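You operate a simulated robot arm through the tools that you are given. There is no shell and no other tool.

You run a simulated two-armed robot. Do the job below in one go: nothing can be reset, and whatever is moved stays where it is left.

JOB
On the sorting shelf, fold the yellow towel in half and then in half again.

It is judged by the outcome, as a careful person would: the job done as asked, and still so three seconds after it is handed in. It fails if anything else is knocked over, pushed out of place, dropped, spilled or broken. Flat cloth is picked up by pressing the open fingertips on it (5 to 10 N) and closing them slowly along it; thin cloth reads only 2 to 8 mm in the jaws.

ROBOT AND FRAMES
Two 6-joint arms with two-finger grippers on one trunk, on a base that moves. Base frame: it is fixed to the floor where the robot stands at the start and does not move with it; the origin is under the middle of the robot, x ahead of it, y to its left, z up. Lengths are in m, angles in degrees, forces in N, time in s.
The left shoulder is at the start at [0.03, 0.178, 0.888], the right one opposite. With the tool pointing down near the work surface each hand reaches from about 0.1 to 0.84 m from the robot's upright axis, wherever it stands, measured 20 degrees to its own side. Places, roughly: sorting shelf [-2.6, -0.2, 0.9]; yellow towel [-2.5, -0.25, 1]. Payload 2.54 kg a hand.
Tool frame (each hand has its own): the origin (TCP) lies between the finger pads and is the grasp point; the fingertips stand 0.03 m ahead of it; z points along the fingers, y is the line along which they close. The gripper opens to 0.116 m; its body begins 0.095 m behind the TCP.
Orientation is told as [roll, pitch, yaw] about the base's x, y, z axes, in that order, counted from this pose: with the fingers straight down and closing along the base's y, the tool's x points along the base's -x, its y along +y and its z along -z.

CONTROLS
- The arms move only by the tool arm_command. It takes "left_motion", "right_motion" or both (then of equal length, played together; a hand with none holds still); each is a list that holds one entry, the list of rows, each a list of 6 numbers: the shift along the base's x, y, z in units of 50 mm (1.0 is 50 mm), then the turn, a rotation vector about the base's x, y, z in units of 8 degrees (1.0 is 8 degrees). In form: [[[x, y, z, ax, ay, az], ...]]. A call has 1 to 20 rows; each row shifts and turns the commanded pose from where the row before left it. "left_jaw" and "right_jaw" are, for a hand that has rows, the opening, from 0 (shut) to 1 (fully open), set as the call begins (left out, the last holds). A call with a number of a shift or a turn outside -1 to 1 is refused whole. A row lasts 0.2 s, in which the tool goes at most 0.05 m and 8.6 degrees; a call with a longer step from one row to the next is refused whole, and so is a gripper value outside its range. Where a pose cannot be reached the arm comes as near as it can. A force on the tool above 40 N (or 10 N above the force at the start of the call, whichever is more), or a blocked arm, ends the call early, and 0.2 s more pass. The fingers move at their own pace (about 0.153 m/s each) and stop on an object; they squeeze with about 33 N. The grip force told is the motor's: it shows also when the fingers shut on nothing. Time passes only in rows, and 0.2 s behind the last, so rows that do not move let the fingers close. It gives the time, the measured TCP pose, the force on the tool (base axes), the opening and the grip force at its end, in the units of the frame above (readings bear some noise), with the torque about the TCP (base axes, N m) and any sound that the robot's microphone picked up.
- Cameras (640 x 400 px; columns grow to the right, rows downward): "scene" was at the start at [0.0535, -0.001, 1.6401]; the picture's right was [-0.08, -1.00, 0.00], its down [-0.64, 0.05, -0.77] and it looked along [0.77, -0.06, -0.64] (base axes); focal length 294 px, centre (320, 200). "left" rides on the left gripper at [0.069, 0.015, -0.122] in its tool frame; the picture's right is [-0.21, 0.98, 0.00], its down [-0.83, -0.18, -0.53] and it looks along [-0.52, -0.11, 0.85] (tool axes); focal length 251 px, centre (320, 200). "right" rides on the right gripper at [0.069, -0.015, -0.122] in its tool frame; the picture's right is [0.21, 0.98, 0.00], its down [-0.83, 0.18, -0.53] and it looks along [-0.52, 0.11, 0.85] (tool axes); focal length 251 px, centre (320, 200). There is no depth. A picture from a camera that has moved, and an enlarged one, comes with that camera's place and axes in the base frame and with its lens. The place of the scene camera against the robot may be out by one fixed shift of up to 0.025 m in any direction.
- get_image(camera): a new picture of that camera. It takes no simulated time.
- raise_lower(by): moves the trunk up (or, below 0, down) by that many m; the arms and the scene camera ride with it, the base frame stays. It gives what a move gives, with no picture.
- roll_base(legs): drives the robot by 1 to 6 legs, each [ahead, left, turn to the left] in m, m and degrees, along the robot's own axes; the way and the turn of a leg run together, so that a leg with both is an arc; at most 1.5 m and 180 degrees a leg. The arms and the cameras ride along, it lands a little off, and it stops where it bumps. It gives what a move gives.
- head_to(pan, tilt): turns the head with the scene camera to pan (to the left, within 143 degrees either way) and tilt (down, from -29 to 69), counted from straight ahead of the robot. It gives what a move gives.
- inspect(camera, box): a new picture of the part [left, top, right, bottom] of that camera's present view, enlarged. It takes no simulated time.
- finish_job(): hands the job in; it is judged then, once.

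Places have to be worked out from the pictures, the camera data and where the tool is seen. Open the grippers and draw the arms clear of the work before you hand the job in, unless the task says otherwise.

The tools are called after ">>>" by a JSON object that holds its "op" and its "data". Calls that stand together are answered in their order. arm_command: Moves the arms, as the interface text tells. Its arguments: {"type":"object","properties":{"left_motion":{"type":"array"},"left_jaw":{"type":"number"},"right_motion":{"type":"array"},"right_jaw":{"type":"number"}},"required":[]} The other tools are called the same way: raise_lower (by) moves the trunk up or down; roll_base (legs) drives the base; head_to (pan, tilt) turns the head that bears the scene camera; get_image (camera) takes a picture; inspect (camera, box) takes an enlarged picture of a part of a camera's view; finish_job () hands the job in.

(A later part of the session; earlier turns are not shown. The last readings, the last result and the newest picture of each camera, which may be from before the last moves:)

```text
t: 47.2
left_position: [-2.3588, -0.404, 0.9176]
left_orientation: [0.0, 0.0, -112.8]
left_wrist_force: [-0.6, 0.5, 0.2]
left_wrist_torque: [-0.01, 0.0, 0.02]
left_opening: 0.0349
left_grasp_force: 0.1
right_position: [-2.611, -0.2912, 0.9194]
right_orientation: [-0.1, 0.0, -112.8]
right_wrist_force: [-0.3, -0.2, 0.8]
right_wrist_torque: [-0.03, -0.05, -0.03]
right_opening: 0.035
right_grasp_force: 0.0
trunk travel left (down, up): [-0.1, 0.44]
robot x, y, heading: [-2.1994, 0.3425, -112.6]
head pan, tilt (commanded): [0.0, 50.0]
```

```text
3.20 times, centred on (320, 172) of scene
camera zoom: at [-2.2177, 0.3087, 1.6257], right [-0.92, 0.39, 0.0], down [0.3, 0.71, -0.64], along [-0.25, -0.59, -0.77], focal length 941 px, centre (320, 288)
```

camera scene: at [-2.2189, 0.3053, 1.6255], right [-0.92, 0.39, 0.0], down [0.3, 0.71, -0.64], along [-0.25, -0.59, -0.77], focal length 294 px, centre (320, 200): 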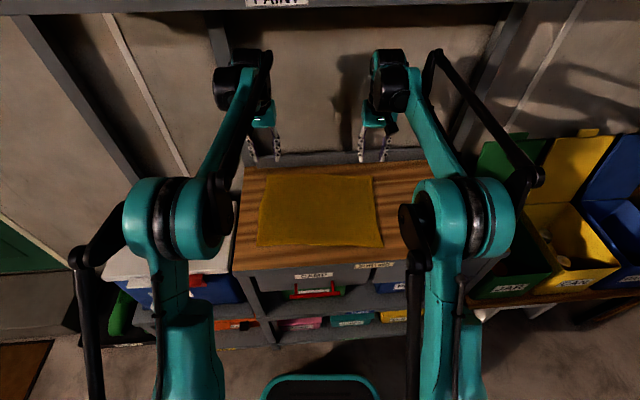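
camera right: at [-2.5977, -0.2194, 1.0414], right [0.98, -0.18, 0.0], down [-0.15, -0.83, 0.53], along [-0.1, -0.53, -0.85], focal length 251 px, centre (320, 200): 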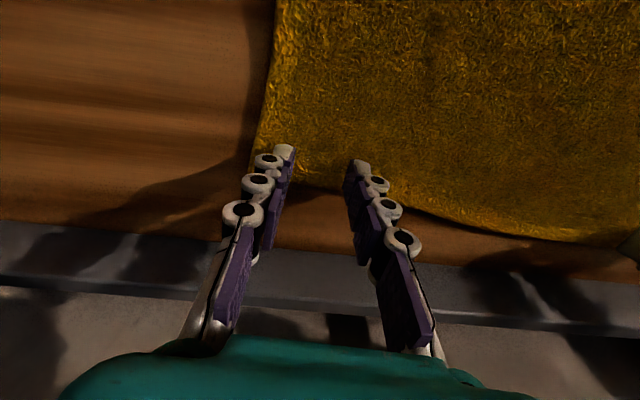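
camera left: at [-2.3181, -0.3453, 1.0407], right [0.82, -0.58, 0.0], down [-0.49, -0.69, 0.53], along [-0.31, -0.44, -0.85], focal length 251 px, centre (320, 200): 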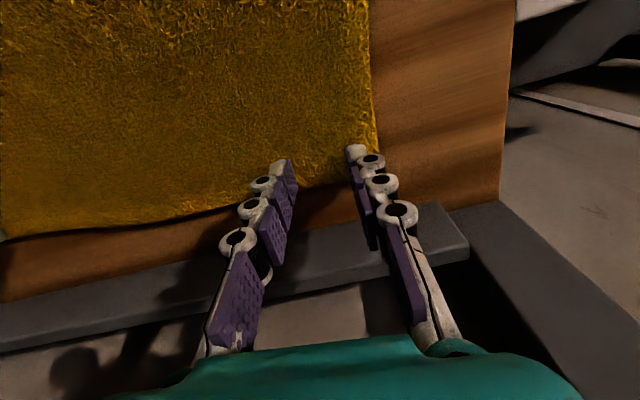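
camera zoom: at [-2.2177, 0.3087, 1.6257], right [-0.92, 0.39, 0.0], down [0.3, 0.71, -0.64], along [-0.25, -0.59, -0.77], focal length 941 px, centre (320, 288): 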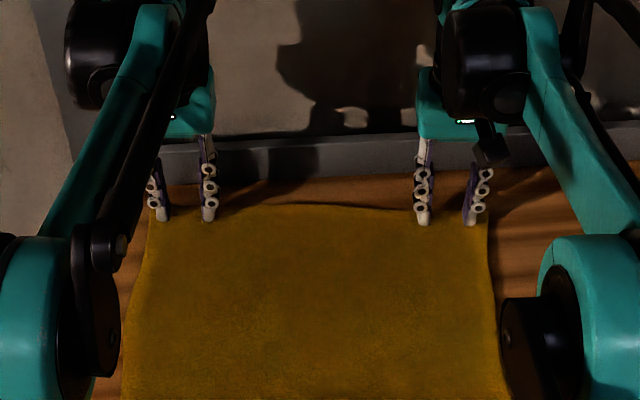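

Good placement: both fingers of each hand now stand over the cloth just inside the far edge. Still no force, so I keep lowering in small steps.

>>> {"op": "arm_command", "data": {"left_motion": [[[0, 0, -0.08, 0, 0, 0], [0, 0, -0.08, 0, 0, 0], [0, 0, 0, 0, 0, 0]]], "right_motion": [[[0, 0, -0.08, 0, 0, 0], [0, 0, -0.08, 0, 0, 0], [0, 0, 0, 0, 0, 0]]]}}

```text
t: 48.0
left_position: [-2.3581, -0.4033, 0.9124]
left_orientation: [0.0, 0.0, -112.8]
left_wrist_force: [-1.2, -2.4, 13.0]
left_wrist_torque: [-0.07, 0.06, 0.0]
left_opening: 0.0322
left_grasp_force: 0.0
right_position: [-2.6107, -0.2894, 0.9125]
right_orientation: [0.0, -0.1, -112.8]
right_wrist_force: [-0.7, -2.9, 10.4]
right_wrist_torque: [-0.12, 0.03, -0.01]
right_opening: 0.0354
right_grasp_force: 0.5
trunk travel left (down, up): [-0.1, 0.44]
robot x, y, heading: [-2.1973, 0.3466, -112.7]
head pan, tilt (commanded): [0.0, 50.0]
```

Contact: the tips touch at about z = 0.882, with 13 N on the left and 10 N on the right. I ease both slightly up to about 7–8 N and begin to close the jaws in small steps.

>>> {"op": "arm_command", "data": {"left_motion": [[[0, 0, -0.0, 0, 0, 0], [0, 0, 0.025, 0, 0, 0], [0, 0, 0, 0, 0, 0]]], "right_motion": [[[0, 0, 0, 0, 0, 0], [0, 0, 0.015, 0, 0, 0], [0, 0, 0, 0, 0, 0]]]}}

>>> {"op": "arm_command", "data": {"left_motion": [[[0, 0, 0, 0, 0, 0], [0, 0, 0, 0, 0, 0]]], "right_motion": [[[0, 0, 0, 0, 0, 0], [0, 0, 0, 0, 0, 0]]], "left_jaw": 0.24, "right_jaw": 0.24}}

```text
t: 48.8
left_position: [-2.3588, -0.4023, 0.9118]
left_orientation: [0.0, 0.0, -112.8]
left_wrist_force: [0.3, 1.5, 4.1]
left_wrist_torque: [-0.01, 0.04, 0.02]
left_opening: 0.0347
left_grasp_force: 0.0
right_position: [-2.6109, -0.2896, 0.9138]
right_orientation: [0.0, -0.1, -112.8]
right_wrist_force: [-0.8, -1.4, 11.1]
right_wrist_torque: [-0.06, 0.04, -0.04]
right_opening: 0.0355
right_grasp_force: 0.4
trunk travel left (down, up): [-0.1, 0.44]
robot x, y, heading: [-2.198, 0.3465, -113.1]
head pan, tilt (commanded): [0.0, 50.0]
```

```text
t: 49.4
left_position: [-2.3584, -0.4026, 0.914]
left_orientation: [0.0, -0.1, -112.8]
left_wrist_force: [-1.2, 1.4, 5.6]
left_wrist_torque: [0.02, 0.05, -0.02]
left_opening: 0.0283
left_grasp_force: 0.5
right_position: [-2.6113, -0.2883, 0.9125]
right_orientation: [0.0, 0.0, -113.0]
right_wrist_force: [0.4, 1.9, 6.3]
right_wrist_torque: [0.03, -0.04, 0.02]
right_opening: 0.0283
right_grasp_force: 0.0
trunk travel left (down, up): [-0.1, 0.44]
robot x, y, heading: [-2.199, 0.3469, -112.7]
head pan, tilt (commanded): [0.0, 50.0]
```

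Forces are 5.6 and 6.3 N, in the right range. I keep closing slowly.

>>> {"op": "arm_command", "data": {"left_motion": [[[0, 0, 0, 0, 0, 0], [0, 0, 0, 0, 0, 0]]], "right_motion": [[[0, 0, 0, 0, 0, 0], [0, 0, 0, 0, 0, 0]]], "left_jaw": 0.18, "right_jaw": 0.18}}

>>> {"op": "arm_command", "data": {"left_motion": [[[0, 0, 0, 0, 0, 0], [0, 0, 0, 0, 0, 0]]], "right_motion": [[[0, 0, 0, 0, 0, 0], [0, 0, 0, 0, 0, 0]]], "left_jaw": 0.12, "right_jaw": 0.12}}

>>> {"op": "inspect", "data": {"camera": "left", "box": [160, 80, 480, 280]}}

>>> {"op": "inspect", "data": {"camera": "right", "box": [160, 80, 480, 280]}}

```text
t: 50.0
left_position: [-2.3593, -0.4037, 0.9126]
left_orientation: [0.1, -0.1, -112.7]
left_wrist_force: [-0.6, -0.9, 5.2]
left_wrist_torque: [-0.04, 0.02, -0.02]
left_opening: 0.0202
left_grasp_force: 0.0
right_position: [-2.6109, -0.2897, 0.9132]
right_orientation: [0.0, 0.0, -112.7]
right_wrist_force: [2.5, 0.5, 7.3]
right_wrist_torque: [-0.03, -0.11, -0.03]
right_opening: 0.0219
right_grasp_force: 0.5
trunk travel left (down, up): [-0.1, 0.44]
robot x, y, heading: [-2.196, 0.3463, -112.7]
head pan, tilt (commanded): [0.0, 50.0]
```

```text
t: 50.6
left_position: [-2.359, -0.4034, 0.9137]
left_orientation: [0.1, -0.1, -112.9]
left_wrist_force: [-1.9, 2.0, 4.0]
left_wrist_torque: [0.06, 0.08, -0.01]
left_opening: 0.0148
left_grasp_force: 0.8
right_position: [-2.6116, -0.2897, 0.9116]
right_orientation: [0.0, -0.1, -112.9]
right_wrist_force: [-0.1, -1.5, 6.2]
right_wrist_torque: [-0.03, -0.02, 0.01]
right_opening: 0.0132
right_grasp_force: 0.1
trunk travel left (down, up): [-0.1, 0.44]
robot x, y, heading: [-2.1985, 0.3455, -112.5]
head pan, tilt (commanded): [0.0, 50.0]
```

```text
2.00 times, centred on (320, 180) of left
camera zoom: at [-2.3183, -0.3448, 1.0348], right [0.82, -0.58, 0.0], down [-0.49, -0.69, 0.53], along [-0.31, -0.44, -0.85], focal length 503 px, centre (320, 240)
```

zoom: 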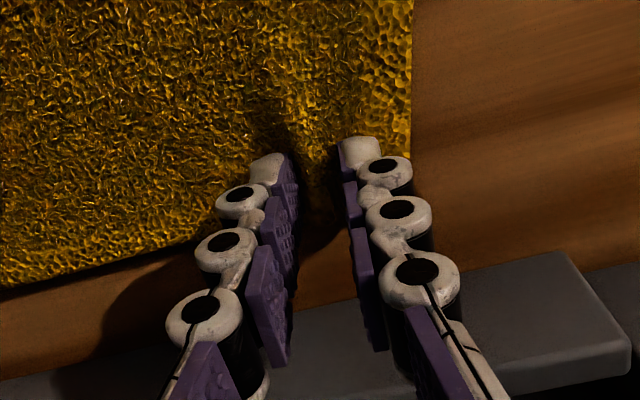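

```text
2.00 times, centred on (320, 180) of right
camera zoom: at [-2.598, -0.2191, 1.0346], right [0.98, -0.18, 0.0], down [-0.15, -0.83, 0.53], along [-0.1, -0.53, -0.85], focal length 503 px, centre (320, 240)
```

zoom: 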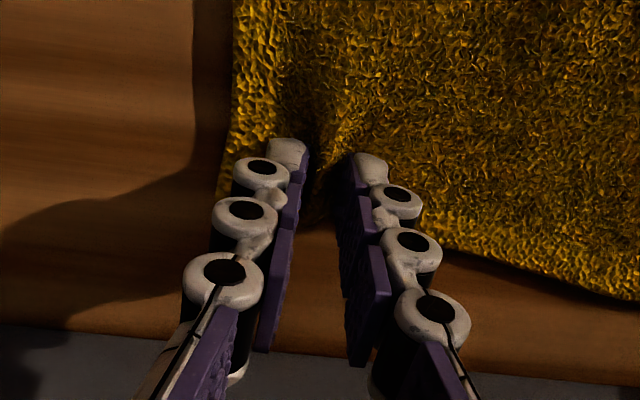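

A ridge of cloth is rising between the fingertips on both sides. I close the rest of the way slowly.

>>> {"op": "arm_command", "data": {"left_motion": [[[0, 0, 0, 0, 0, 0], [0, 0, 0, 0, 0, 0]]], "right_motion": [[[0, 0, 0, 0, 0, 0], [0, 0, 0, 0, 0, 0]]], "left_jaw": 0.06, "right_jaw": 0.06}}

>>> {"op": "arm_command", "data": {"left_motion": [[[0, 0, 0, 0, 0, 0], [0, 0, 0, 0, 0, 0], [0, 0, 0, 0, 0, 0]]], "right_motion": [[[0, 0, 0, 0, 0, 0], [0, 0, 0, 0, 0, 0], [0, 0, 0, 0, 0, 0]]], "left_jaw": 0.0, "right_jaw": 0.0}}

>>> {"op": "inspect", "data": {"camera": "left", "box": [160, 80, 480, 280]}}

>>> {"op": "inspect", "data": {"camera": "right", "box": [160, 80, 480, 280]}}

```text
t: 51.2
left_position: [-2.3594, -0.4038, 0.9131]
left_orientation: [0.1, 0.1, -112.8]
left_wrist_force: [-3.7, 2.2, 3.1]
left_wrist_torque: [0.06, 0.15, 0.04]
left_opening: 0.0062
left_grasp_force: 7.0
right_position: [-2.6115, -0.2904, 0.9119]
right_orientation: [0.0, 0.0, -112.9]
right_wrist_force: [3.2, -2.0, 2.4]
right_wrist_torque: [-0.08, -0.12, 0.01]
right_opening: 0.0059
right_grasp_force: 7.2
trunk travel left (down, up): [-0.1, 0.44]
robot x, y, heading: [-2.1936, 0.3478, -112.6]
head pan, tilt (commanded): [0.0, 50.0]
```

```text
t: 52.0
left_position: [-2.3593, -0.4028, 0.9128]
left_orientation: [0.0, 0.1, -112.9]
left_wrist_force: [-8.7, 3.9, 3.3]
left_wrist_torque: [0.1, 0.2, 0.04]
left_opening: 0.0035
left_grasp_force: 33.0
right_position: [-2.6105, -0.2903, 0.9108]
right_orientation: [-0.1, 0.0, -112.9]
right_wrist_force: [7.2, -4.0, 3.2]
right_wrist_torque: [-0.1, -0.2, -0.02]
right_opening: 0.0034
right_grasp_force: 31.8
trunk travel left (down, up): [-0.1, 0.44]
robot x, y, heading: [-2.2009, 0.3401, -112.9]
head pan, tilt (commanded): [0.0, 50.0]
```

```text
2.00 times, centred on (320, 180) of left
camera zoom: at [-2.3184, -0.345, 1.0346], right [0.82, -0.58, 0.0], down [-0.49, -0.69, 0.53], along [-0.31, -0.44, -0.85], focal length 503 px, centre (320, 240)
```

zoom: 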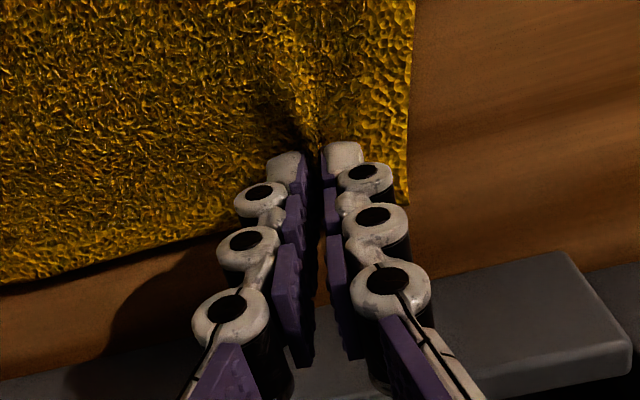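

```text
2.00 times, centred on (320, 180) of right
camera zoom: at [-2.5975, -0.2196, 1.0344], right [0.98, -0.18, 0.0], down [-0.15, -0.83, 0.53], along [-0.1, -0.53, -0.85], focal length 503 px, centre (320, 240)
```

zoom: 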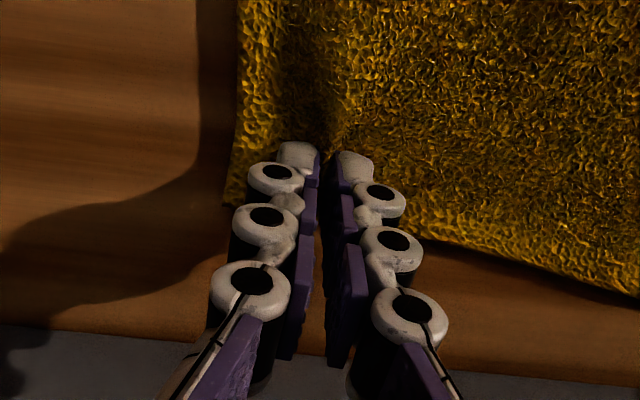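

Both jaws read 3.5 mm with cloth inside, and the sideways force of about 9 N shows the cloth is taut between the hands. I ease the hands 4 mm inward and lift 2.5 cm to test the grip.

>>> {"op": "arm_command", "data": {"left_motion": [[[-0.074, 0.031, 0.05, 0, 0, 0], [0.02, 0.05, 0.25, 0, 0, 0], [0.02, 0.05, 0.25, 0, 0, 0]]], "right_motion": [[[0.074, -0.031, 0.05, 0, 0, 0], [0.02, 0.05, 0.25, 0, 0, 0], [0.02, 0.05, 0.25, 0, 0, 0]]]}}

>>> {"op": "get_image", "data": {"camera": "scene"}}

>>> {"op": "get_image", "data": {"camera": "left"}}

>>> {"op": "get_image", "data": {"camera": "right"}}

```text
t: 52.8
left_position: [-2.3612, -0.3981, 0.9389]
left_orientation: [0.0, -0.1, -112.9]
left_wrist_force: [-1.4, 2.0, 2.4]
left_wrist_torque: [0.06, 0.12, 0.02]
left_opening: 0.0024
left_grasp_force: 30.3
right_position: [-2.6045, -0.2878, 0.9399]
right_orientation: [0.0, 0.0, -112.9]
right_wrist_force: [1.9, -1.5, 0.7]
right_wrist_torque: [-0.01, -0.05, -0.02]
right_opening: 0.0029
right_grasp_force: 28.7
trunk travel left (down, up): [-0.1, 0.44]
robot x, y, heading: [-2.1984, 0.3472, -112.8]
head pan, tilt (commanded): [0.0, 50.0]
```

```text
taken
camera scene: at [-2.2178, 0.3085, 1.6257], right [-0.92, 0.39, 0.0], down [0.3, 0.71, -0.64], along [-0.25, -0.59, -0.77], focal length 294 px, centre (320, 200)
```

scene: 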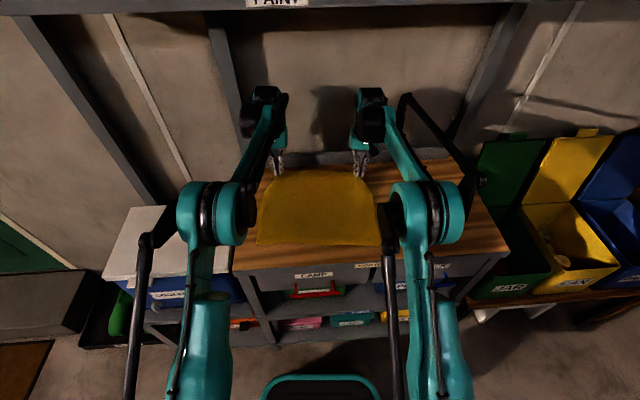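

```text
taken
camera left: at [-2.3197, -0.339, 1.0617], right [0.82, -0.58, 0.0], down [-0.49, -0.69, 0.53], along [-0.31, -0.44, -0.85], focal length 251 px, centre (320, 200)
```

left: 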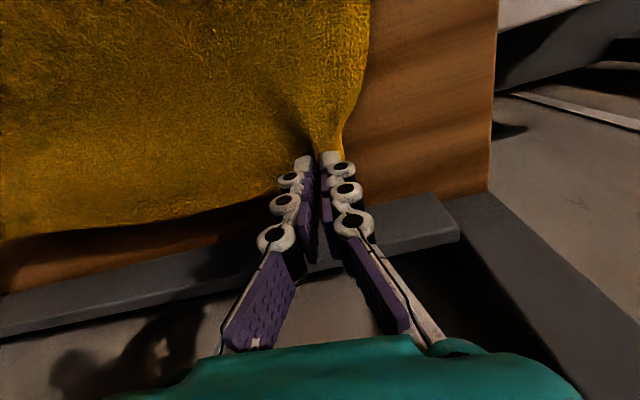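

```text
taken
camera right: at [-2.5924, -0.2162, 1.0618], right [0.98, -0.18, 0.0], down [-0.15, -0.83, 0.53], along [-0.1, -0.52, -0.85], focal length 251 px, centre (320, 200)
```

right: 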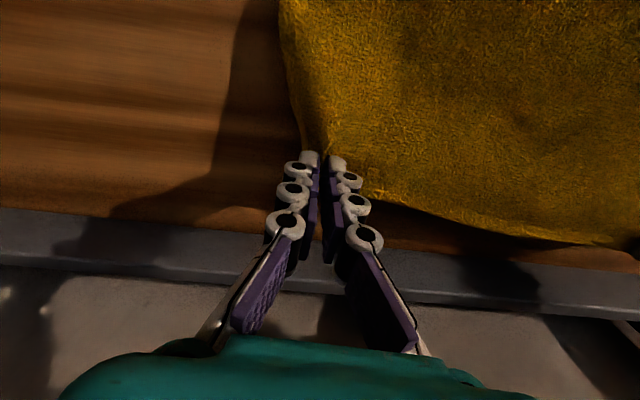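

Both corners are held securely. I carry the far edge up and toward me along an arc about the towel's middle, tilting the hands a bit, and stop above the middle to look.

>>> {"op": "arm_command", "data": {"left_motion": [[[0.068, 0.161, 0.3, 0, 0, 0], [0.068, 0.161, 0.3, 0, 0, 0], [0.116, 0.275, 0.33, -0.346, 0.145, 0], [0.116, 0.275, 0.33, -0.346, 0.145, 0], [0.154, 0.367, 0.195, -0.346, 0.145, 0], [0.154, 0.367, 0.195, -0.346, 0.145, 0], [0.181, 0.43, 0.04, -0.461, 0.194, 0], [0.181, 0.43, 0.04, -0.461, 0.194, 0]]], "right_motion": [[[0.068, 0.161, 0.3, 0, 0, 0], [0.068, 0.161, 0.3, 0, 0, 0], [0.116, 0.275, 0.33, -0.346, 0.145, 0], [0.116, 0.275, 0.33, -0.346, 0.145, 0], [0.154, 0.367, 0.195, -0.346, 0.145, 0], [0.154, 0.367, 0.195, -0.346, 0.145, 0], [0.181, 0.43, 0.04, -0.461, 0.194, 0], [0.181, 0.43, 0.04, -0.461, 0.194, 0]]]}}

>>> {"op": "get_image", "data": {"camera": "scene"}}

>>> {"op": "get_image", "data": {"camera": "left"}}

>>> {"op": "get_image", "data": {"camera": "right"}}

```text
t: 54.6
left_position: [-2.3087, -0.2726, 1.027]
left_orientation: [0.1, -20.2, -112.8]
left_wrist_force: [-0.9, 0.8, -1.7]
left_wrist_torque: [-0.02, 0.05, 0.0]
left_opening: 0.0046
left_grasp_force: 33.9
right_position: [-2.5529, -0.1609, 1.0272]
right_orientation: [0.0, -20.2, -112.8]
right_wrist_force: [2.1, -0.7, -0.5]
right_wrist_torque: [0.0, -0.02, -0.01]
right_opening: 0.0042
right_grasp_force: 32.2
trunk travel left (down, up): [-0.1, 0.44]
robot x, y, heading: [-2.1974, 0.3478, -112.9]
head pan, tilt (commanded): [0.0, 50.0]
```

```text
taken
camera scene: at [-2.2168, 0.3108, 1.6258], right [-0.92, 0.39, 0.0], down [0.3, 0.71, -0.64], along [-0.25, -0.59, -0.77], focal length 294 px, centre (320, 200)
```

scene: 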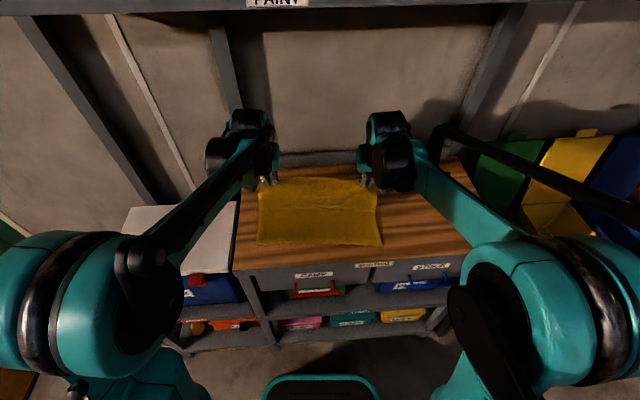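

```text
taken
camera left: at [-2.2526, -0.1784, 1.1184], right [0.82, -0.56, 0.08], down [-0.4, -0.47, 0.79], along [-0.41, -0.68, -0.61], focal length 251 px, centre (320, 200)
```

left: 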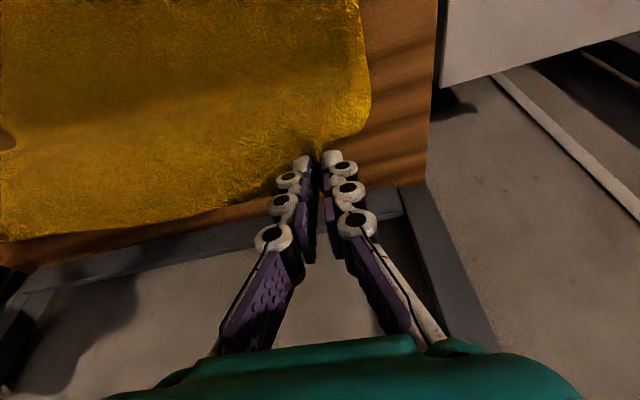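

```text
taken
camera right: at [-2.5243, -0.0557, 1.1187], right [0.98, -0.19, -0.07], down [-0.06, -0.61, 0.79], along [-0.2, -0.76, -0.61], focal length 251 px, centre (320, 200)
```

right: 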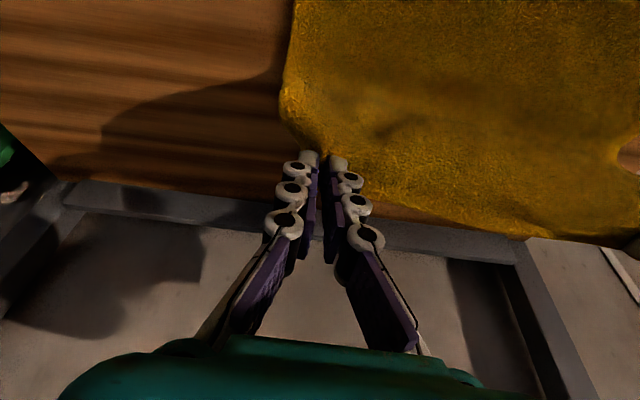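

The edge is now lifted over the middle. I enlarge the scene view to check the near half has not moved.

>>> {"op": "inspect", "data": {"camera": "scene", "box": [220, 140, 420, 265]}}

```text
3.20 times, centred on (320, 202) of scene
camera zoom: at [-2.2168, 0.3108, 1.6258], right [-0.92, 0.39, 0.0], down [0.3, 0.71, -0.64], along [-0.25, -0.59, -0.77], focal length 941 px, centre (320, 192)
```

zoom: 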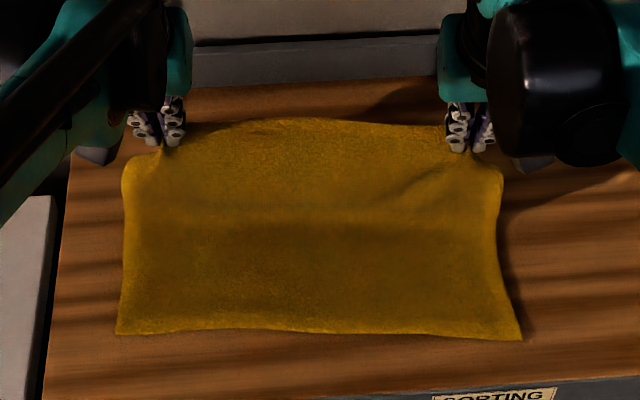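

The near half has not shifted. I continue the arc down toward the near edge and stop a few centimetres above it.

>>> {"op": "arm_command", "data": {"left_motion": [[[0.18, 0.429, -0.086, -0.461, 0.194, 0], [0.18, 0.429, -0.086, -0.461, 0.194, 0], [0.156, 0.371, -0.23, -0.461, 0.194, 0], [0.156, 0.371, -0.23, -0.461, 0.194, 0], [0.105, 0.251, -0.317, -0.346, 0.145, 0], [0.105, 0.251, -0.317, -0.346, 0.145, 0]]], "right_motion": [[[0.18, 0.429, -0.086, -0.461, 0.194, 0], [0.18, 0.429, -0.086, -0.461, 0.194, 0], [0.156, 0.371, -0.23, -0.461, 0.194, 0], [0.156, 0.371, -0.23, -0.461, 0.194, 0], [0.105, 0.251, -0.317, -0.346, 0.145, 0], [0.105, 0.251, -0.317, -0.346, 0.145, 0]]]}}

>>> {"op": "get_image", "data": {"camera": "scene"}}

>>> {"op": "inspect", "data": {"camera": "scene", "box": [220, 150, 420, 275]}}

>>> {"op": "get_image", "data": {"camera": "left"}}

>>> {"op": "get_image", "data": {"camera": "right"}}

```text
t: 56.0
left_position: [-2.2668, -0.1674, 0.9631]
left_orientation: [0.1, -42.1, -112.9]
left_wrist_force: [-1.5, 0.2, 0.2]
left_wrist_torque: [-0.01, 0.03, -0.01]
left_opening: 0.0037
left_grasp_force: 31.5
right_position: [-2.5102, -0.0578, 0.964]
right_orientation: [0.1, -42.1, -112.8]
right_wrist_force: [1.2, -0.2, 0.5]
right_wrist_torque: [-0.02, -0.04, 0.01]
right_opening: 0.003
right_grasp_force: 29.4
trunk travel left (down, up): [-0.1, 0.44]
robot x, y, heading: [-2.1945, 0.3479, -112.7]
head pan, tilt (commanded): [0.0, 50.0]
```

```text
taken
camera scene: at [-2.2176, 0.3087, 1.6257], right [-0.92, 0.39, 0.0], down [0.3, 0.71, -0.64], along [-0.25, -0.59, -0.77], focal length 294 px, centre (320, 200)
```

scene: 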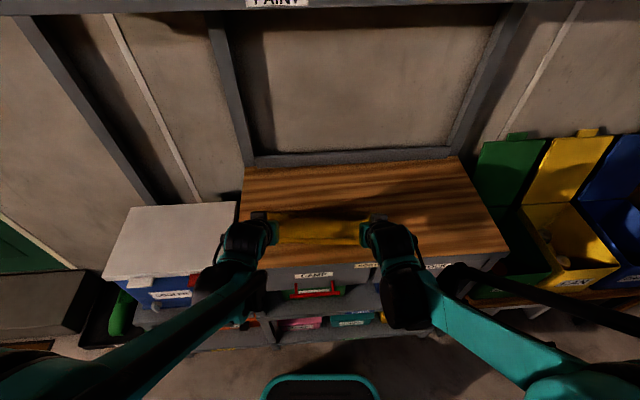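

```text
3.20 times, centred on (320, 212) of scene
camera zoom: at [-2.2176, 0.3087, 1.6257], right [-0.92, 0.39, 0.0], down [0.3, 0.71, -0.64], along [-0.25, -0.59, -0.77], focal length 941 px, centre (320, 160)
```

zoom: 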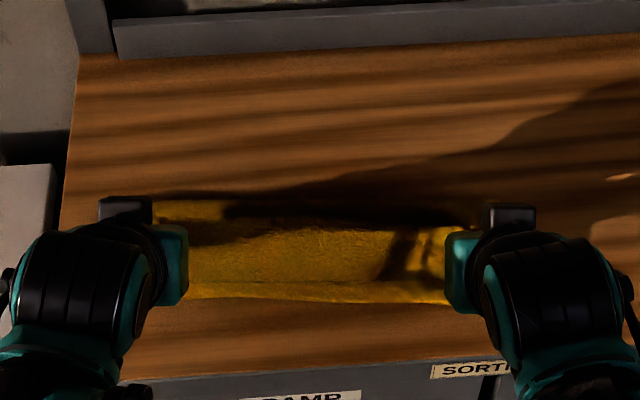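

```text
taken
camera left: at [-2.1999, -0.0501, 1.007], right [0.84, -0.53, 0.15], down [-0.27, -0.16, 0.95], along [-0.48, -0.83, -0.28], focal length 251 px, centre (320, 200)
```

left: 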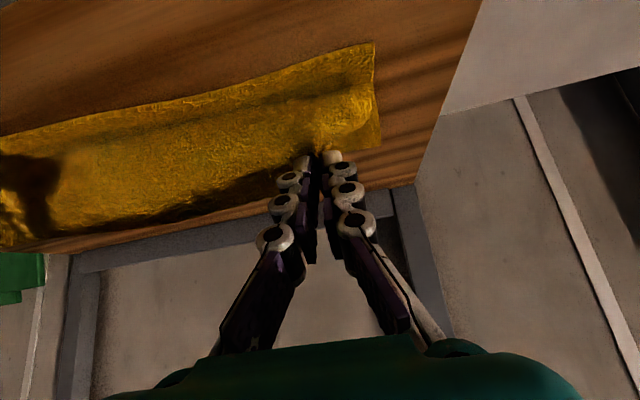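

```text
taken
camera right: at [-2.472, 0.0723, 1.0081], right [0.96, -0.23, -0.14], down [0.07, -0.3, 0.95], along [-0.26, -0.92, -0.28], focal length 251 px, centre (320, 200)
```

right: 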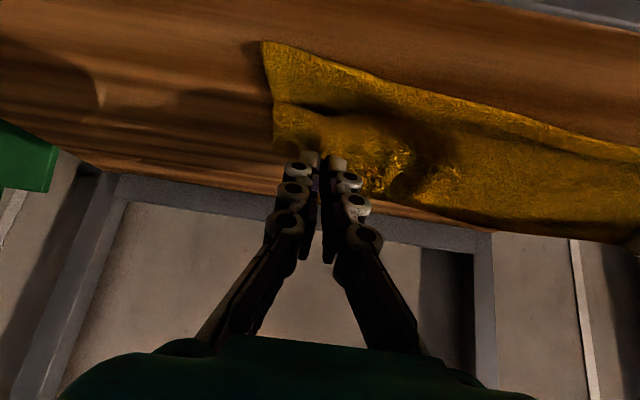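

The cloth is folding over, with its free edge now almost above the near edge and the bottom layer still in place. I lower the edge the rest of the way to just above the surface.

>>> {"op": "arm_command", "data": {"left_motion": [[[0.054, 0.129, -0.3, -0.173, 0.073, 0], [0.054, 0.129, -0.3, -0.173, 0.073, 0], [0.033, 0.078, -0.15, 0, 0, 0], [0.033, 0.078, -0.15, 0, 0, 0], [0, 0, 0, 0, 0, 0]]], "right_motion": [[[0.054, 0.129, -0.3, -0.173, 0.073, 0], [0.054, 0.129, -0.3, -0.173, 0.073, 0], [0.033, 0.078, -0.15, 0, 0, 0], [0.033, 0.078, -0.15, 0, 0, 0], [0, 0, 0, 0, 0, 0]]]}}

>>> {"op": "inspect", "data": {"camera": "scene", "box": [220, 150, 420, 275]}}

>>> {"op": "get_image", "data": {"camera": "left"}}

>>> {"op": "get_image", "data": {"camera": "right"}}

```text
t: 57.2
left_position: [-2.2569, -0.1463, 0.9185]
left_orientation: [0.1, -45.1, -112.9]
left_wrist_force: [-1.9, 2.4, 2.3]
left_wrist_torque: [0.01, 0.02, -0.05]
left_opening: 0.0026
left_grasp_force: 32.4
right_position: [-2.5018, -0.0356, 0.9189]
right_orientation: [0.1, -45.0, -112.9]
right_wrist_force: [3.0, -0.8, 0.5]
right_wrist_torque: [-0.01, -0.04, -0.01]
right_opening: 0.0036
right_grasp_force: 34.6
trunk travel left (down, up): [-0.1, 0.44]
robot x, y, heading: [-2.1981, 0.3498, -112.9]
head pan, tilt (commanded): [0.0, 50.0]
```

```text
3.20 times, centred on (320, 212) of scene
camera zoom: at [-2.2176, 0.3087, 1.6257], right [-0.92, 0.39, 0.0], down [0.3, 0.71, -0.64], along [-0.25, -0.59, -0.77], focal length 941 px, centre (320, 160)
```

zoom: 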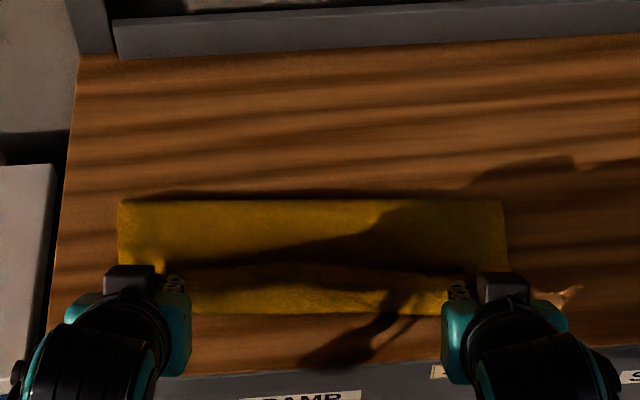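

```text
taken
camera left: at [-2.1899, -0.0278, 0.9553], right [0.84, -0.52, 0.15], down [-0.25, -0.12, 0.96], along [-0.48, -0.85, -0.23], focal length 251 px, centre (320, 200)
```

left: 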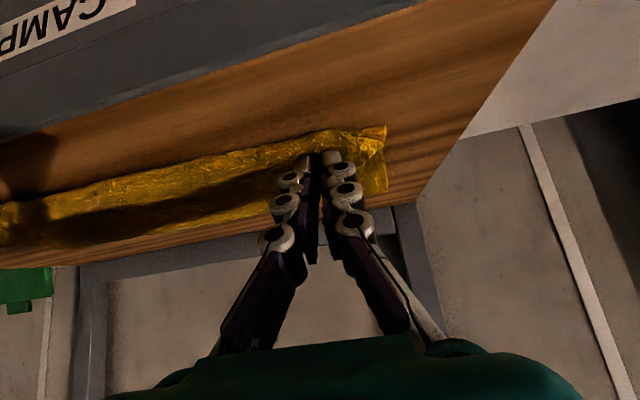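

```text
taken
camera right: at [-2.4624, 0.0947, 0.9559], right [0.96, -0.24, -0.15], down [0.09, -0.26, 0.96], along [-0.27, -0.94, -0.23], focal length 251 px, centre (320, 200)
```

right: 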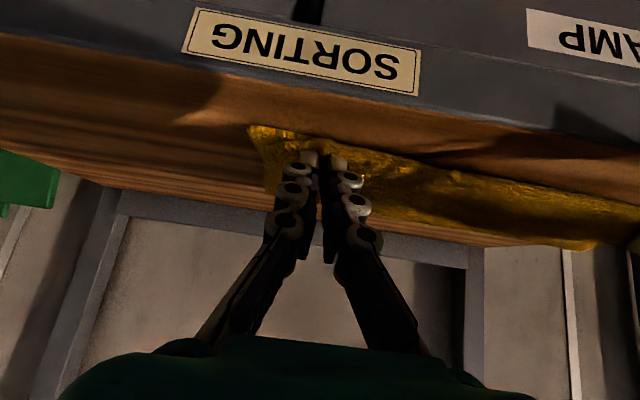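

The edge is down near the front. I enlarge the views to see how the free edge lies against the bottom layer.

>>> {"op": "inspect", "data": {"camera": "scene", "box": [250, 205, 390, 265]}}

>>> {"op": "inspect", "data": {"camera": "left", "box": [180, 100, 420, 250]}}

>>> {"op": "inspect", "data": {"camera": "right", "box": [220, 100, 460, 250]}}

```text
4.57 times, centred on (320, 235) of scene
camera zoom: at [-2.2176, 0.3087, 1.6257], right [-0.92, 0.39, 0.0], down [0.3, 0.71, -0.64], along [-0.25, -0.59, -0.77], focal length 1345 px, centre (320, 40)
```

zoom: 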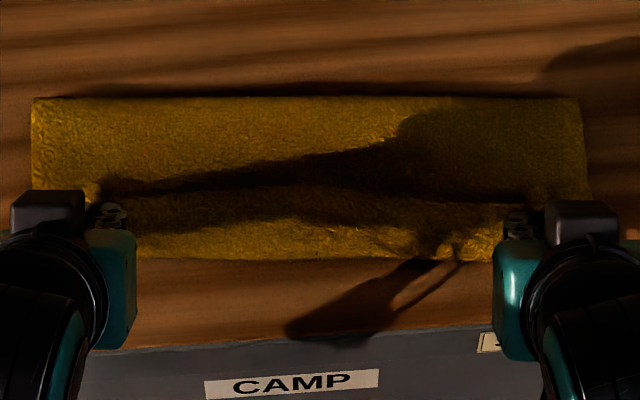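

```text
2.67 times, centred on (300, 175) of left
camera zoom: at [-2.1899, -0.0278, 0.9553], right [0.84, -0.52, 0.15], down [-0.25, -0.12, 0.96], along [-0.48, -0.85, -0.23], focal length 670 px, centre (373, 267)
```

zoom: 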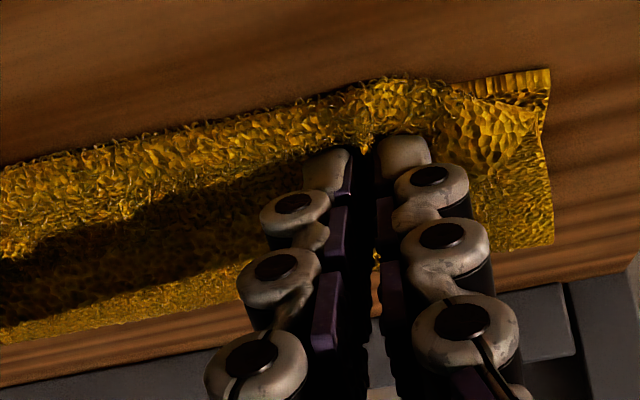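

```text
2.67 times, centred on (340, 175) of right
camera zoom: at [-2.4624, 0.0947, 0.9559], right [0.96, -0.24, -0.15], down [0.09, -0.26, 0.96], along [-0.27, -0.94, -0.23], focal length 670 px, centre (267, 267)
```

zoom: 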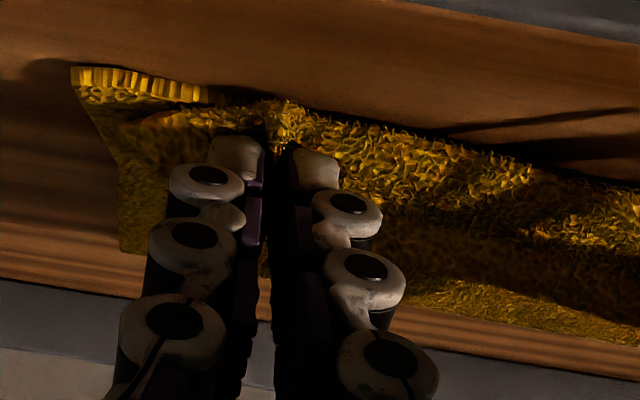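

The free edge hangs just at the near edge, held about 2 cm above the board. I lower another 8 mm so the cloth rests down, then check the force.

>>> {"op": "arm_command", "data": {"left_motion": [[[0.02, 0.046, -0.08, 0, 0, 0], [0.02, 0.046, -0.08, 0, 0, 0], [0, 0, 0, 0, 0, 0]]], "right_motion": [[[0.02, 0.046, -0.08, 0, 0, 0], [0.02, 0.046, -0.08, 0, 0, 0], [0, 0, 0, 0, 0, 0]]]}}

>>> {"op": "inspect", "data": {"camera": "left", "box": [180, 100, 420, 250]}}

>>> {"op": "inspect", "data": {"camera": "right", "box": [220, 100, 460, 250]}}

```text
t: 58.0
left_position: [-2.2545, -0.1416, 0.9121]
left_orientation: [0.2, -45.4, -112.9]
left_wrist_force: [-6.1, -3.3, 25.6]
left_wrist_torque: [-0.38, 0.22, -0.05]
left_opening: 0.0031
left_grasp_force: 31.8
right_position: [-2.4987, -0.0324, 0.9125]
right_orientation: [0.1, -45.3, -112.9]
right_wrist_force: [1.6, -6.7, 23.5]
right_wrist_torque: [-0.43, 0.22, 0.08]
right_opening: 0.0032
right_grasp_force: 32.4
trunk travel left (down, up): [-0.1, 0.44]
robot x, y, heading: [-2.1937, 0.349, -112.9]
head pan, tilt (commanded): [0.0, 50.0]
```

```text
2.67 times, centred on (300, 175) of left
camera zoom: at [-2.1879, -0.0227, 0.9485], right [0.84, -0.52, 0.15], down [-0.25, -0.11, 0.96], along [-0.48, -0.85, -0.22], focal length 670 px, centre (373, 267)
```

zoom: 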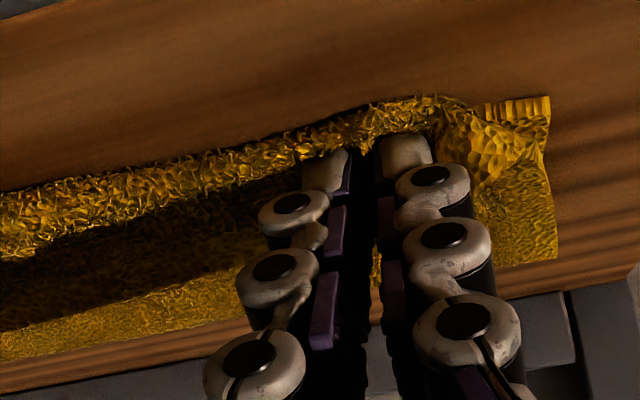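

```text
2.67 times, centred on (340, 175) of right
camera zoom: at [-2.4603, 0.0995, 0.9488], right [0.96, -0.24, -0.15], down [0.09, -0.26, 0.96], along [-0.27, -0.94, -0.22], focal length 670 px, centre (267, 267)
```

zoom: 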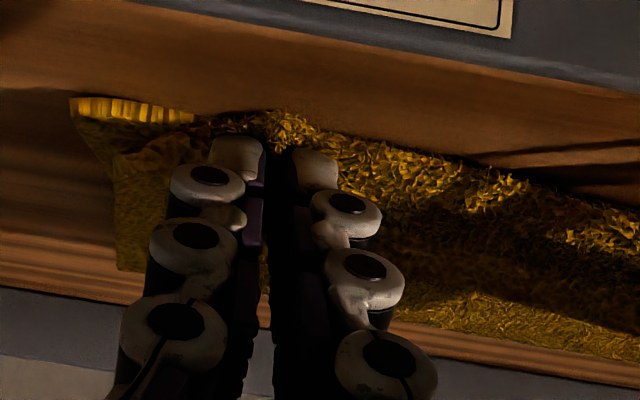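

The hem corners in the hand cameras put the near edge at about 0.445 m, so I have pulled the free edge about 1.5 cm too far and am pressing at 25 N. I lift slightly, give back 1.3 cm (left) and 2 cm (right), and settle again lightly.

>>> {"op": "arm_command", "data": {"left_motion": [[[0, 0, 0.3, 0, 0, 0], [-0.101, -0.24, 0.0, 0, 0, 0], [0, 0, -0.18, 0, 0, 0], [0, 0, 0, 0, 0, 0]]], "right_motion": [[[0, 0, 0.3, 0, 0, 0], [-0.155, -0.369, 0.0, 0, 0, 0], [0, 0, -0.18, 0, 0, 0], [0, 0, 0, 0, 0, 0]]]}}

>>> {"op": "inspect", "data": {"camera": "scene", "box": [220, 150, 420, 275]}}

>>> {"op": "inspect", "data": {"camera": "left", "box": [180, 80, 420, 230]}}

>>> {"op": "inspect", "data": {"camera": "right", "box": [220, 80, 460, 230]}}

```text
t: 59.0
left_position: [-2.2598, -0.1544, 0.9153]
left_orientation: [0.2, -45.1, -112.9]
left_wrist_force: [-2.1, 2.1, 4.5]
left_wrist_torque: [-0.03, 0.09, -0.08]
left_opening: 0.0024
left_grasp_force: 29.8
right_position: [-2.5066, -0.0514, 0.9155]
right_orientation: [0.0, -45.2, -113.0]
right_wrist_force: [1.6, -1.5, 4.9]
right_wrist_torque: [-0.09, -0.01, 0.03]
right_opening: 0.0035
right_grasp_force: 32.1
trunk travel left (down, up): [-0.1, 0.44]
robot x, y, heading: [-2.1969, 0.3481, -112.6]
head pan, tilt (commanded): [0.0, 50.0]
```

```text
3.20 times, centred on (320, 212) of scene
camera zoom: at [-2.2175, 0.3089, 1.6258], right [-0.92, 0.39, 0.0], down [0.3, 0.71, -0.64], along [-0.25, -0.59, -0.77], focal length 941 px, centre (320, 160)
```

zoom: 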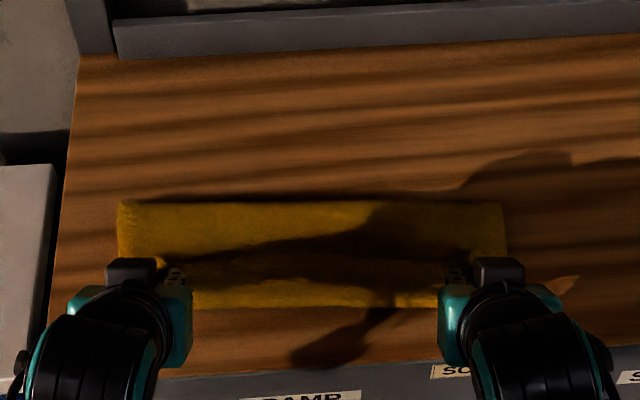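

```text
2.67 times, centred on (300, 155) of left
camera zoom: at [-2.1928, -0.0349, 0.9535], right [0.84, -0.52, 0.15], down [-0.25, -0.12, 0.96], along [-0.48, -0.85, -0.23], focal length 670 px, centre (373, 320)
```

zoom: 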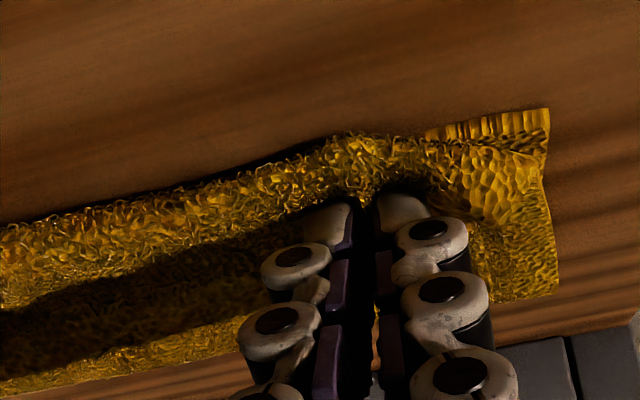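

```text
2.67 times, centred on (340, 155) of right
camera zoom: at [-2.4675, 0.0803, 0.9531], right [0.96, -0.24, -0.15], down [0.09, -0.26, 0.96], along [-0.27, -0.94, -0.23], focal length 670 px, centre (267, 320)
```

zoom: 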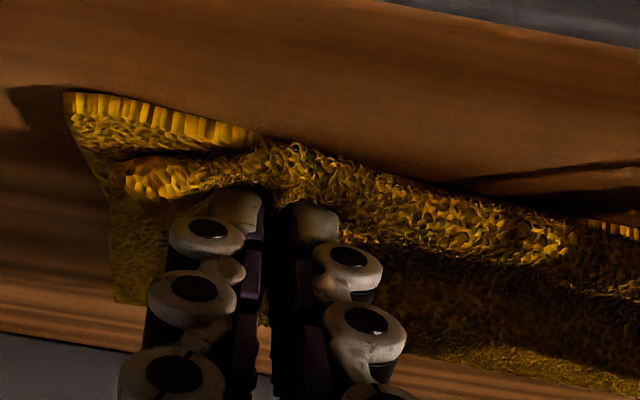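

The bottom layer's hem is now visible at both corners, with the top layer bulging to just about the same line, and the force is light. I open the jaws gently.

>>> {"op": "arm_command", "data": {"left_motion": [[[0, 0, 0, 0, 0, 0], [0, 0, 0, 0, 0, 0], [0, 0, 0, 0, 0, 0]]], "right_motion": [[[0, 0, 0, 0, 0, 0], [0, 0, 0, 0, 0, 0], [0, 0, 0, 0, 0, 0]]], "left_jaw": 0.15, "right_jaw": 0.15}}

>>> {"op": "arm_command", "data": {"left_motion": [[[0, 0, 0, 0, 0, 0], [0, 0, 0, 0, 0, 0]]], "right_motion": [[[0, 0, 0, 0, 0, 0], [0, 0, 0, 0, 0, 0]]], "left_jaw": 0.3, "right_jaw": 0.3}}

>>> {"op": "inspect", "data": {"camera": "left", "box": [180, 80, 420, 230]}}

>>> {"op": "inspect", "data": {"camera": "right", "box": [220, 80, 460, 230]}}

```text
t: 59.8
left_position: [-2.2586, -0.1537, 0.9151]
left_orientation: [0.1, -45.1, -112.9]
left_wrist_force: [-0.1, 0.5, 4.3]
left_wrist_torque: [-0.02, 0.03, 0.02]
left_opening: 0.0171
left_grasp_force: 0.0
right_position: [-2.5059, -0.0521, 0.9152]
right_orientation: [0.2, -45.2, -112.9]
right_wrist_force: [-0.7, -0.5, 6.7]
right_wrist_torque: [-0.03, 0.02, -0.03]
right_opening: 0.0176
right_grasp_force: 0.0
trunk travel left (down, up): [-0.1, 0.44]
robot x, y, heading: [-2.1992, 0.3515, -112.6]
head pan, tilt (commanded): [0.0, 50.0]
```

```text
t: 60.4
left_position: [-2.2596, -0.1537, 0.9162]
left_orientation: [0.1, -45.1, -112.9]
left_wrist_force: [0.0, -1.3, 3.7]
left_wrist_torque: [-0.02, 0.03, -0.02]
left_opening: 0.0363
left_grasp_force: 0.1
right_position: [-2.5049, -0.0516, 0.9156]
right_orientation: [0.2, -45.0, -112.9]
right_wrist_force: [-0.6, -1.6, 3.9]
right_wrist_torque: [-0.04, 0.0, 0.03]
right_opening: 0.036
right_grasp_force: 0.1
trunk travel left (down, up): [-0.1, 0.44]
robot x, y, heading: [-2.1991, 0.3485, -112.8]
head pan, tilt (commanded): [0.0, 50.0]
```

```text
2.67 times, centred on (300, 155) of left
camera zoom: at [-2.1928, -0.0349, 0.9535], right [0.84, -0.52, 0.15], down [-0.25, -0.12, 0.96], along [-0.48, -0.85, -0.23], focal length 670 px, centre (373, 320)
```

zoom: 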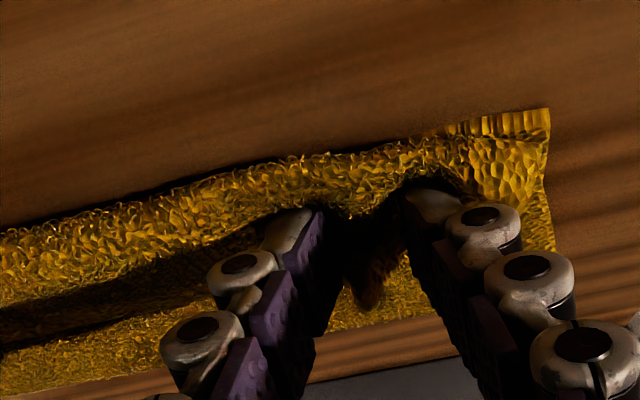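

```text
2.67 times, centred on (340, 155) of right
camera zoom: at [-2.4676, 0.0803, 0.953], right [0.96, -0.24, -0.15], down [0.09, -0.26, 0.96], along [-0.27, -0.94, -0.23], focal length 670 px, centre (267, 320)
```

zoom: 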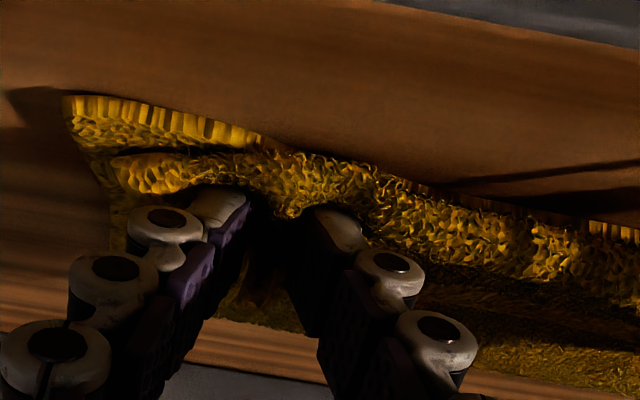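

The jaws are open and the cloth stays put. I withdraw both hands up and back and look at the result.

>>> {"op": "arm_command", "data": {"left_motion": [[[0.08, 0.19, 0.4, 0, 0, 0], [0.16, 0.37, 0.5, 0, 0, 0], [0.16, 0.37, 0.5, 0, 0, 0], [0.16, 0.37, 0.6, 0, 0, 0]]], "right_motion": [[[0.08, 0.19, 0.4, 0, 0, 0], [0.16, 0.37, 0.5, 0, 0, 0], [0.16, 0.37, 0.5, 0, 0, 0], [0.16, 0.37, 0.6, 0, 0, 0]]]}}

>>> {"op": "get_image", "data": {"camera": "scene"}}

>>> {"op": "get_image", "data": {"camera": "left"}}

>>> {"op": "get_image", "data": {"camera": "right"}}

```text
t: 61.4
left_position: [-2.2308, -0.0869, 1.0171]
left_orientation: [0.2, -45.1, -112.9]
left_wrist_force: [-0.3, 0.7, 0.8]
left_wrist_torque: [0.01, 0.01, 0.03]
left_opening: 0.0349
left_grasp_force: 0.0
right_position: [-2.4782, 0.0161, 1.0184]
right_orientation: [0.0, -45.2, -113.0]
right_wrist_force: [0.0, 1.0, 0.1]
right_wrist_torque: [-0.04, 0.0, 0.01]
right_opening: 0.0349
right_grasp_force: 0.0
trunk travel left (down, up): [-0.1, 0.44]
robot x, y, heading: [-2.1997, 0.3476, -112.8]
head pan, tilt (commanded): [0.0, 50.0]
```

```text
taken
camera scene: at [-2.2164, 0.3118, 1.6258], right [-0.92, 0.39, 0.0], down [0.3, 0.7, -0.64], along [-0.25, -0.59, -0.76], focal length 294 px, centre (320, 200)
```

scene: 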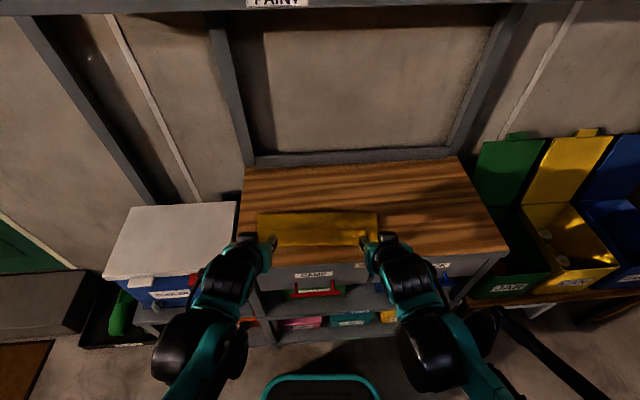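

```text
taken
camera left: at [-2.1641, 0.0325, 1.0537], right [0.84, -0.52, 0.15], down [-0.25, -0.12, 0.96], along [-0.48, -0.85, -0.23], focal length 251 px, centre (320, 200)
```

left: 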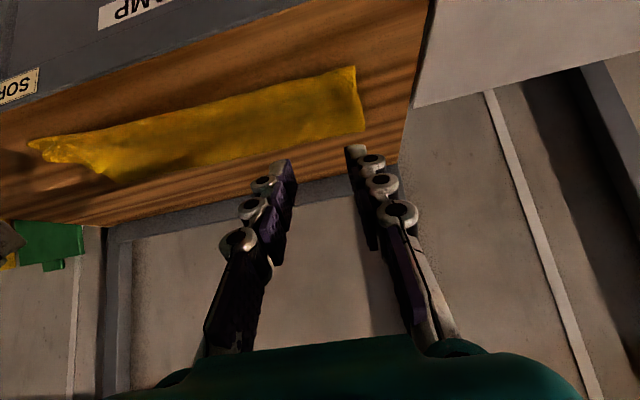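

```text
taken
camera right: at [-2.4388, 0.1477, 1.0548], right [0.96, -0.24, -0.15], down [0.09, -0.26, 0.96], along [-0.27, -0.94, -0.23], focal length 251 px, centre (320, 200)
```

right: 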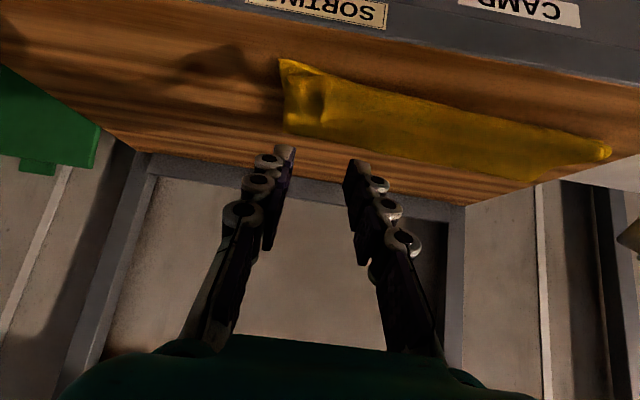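

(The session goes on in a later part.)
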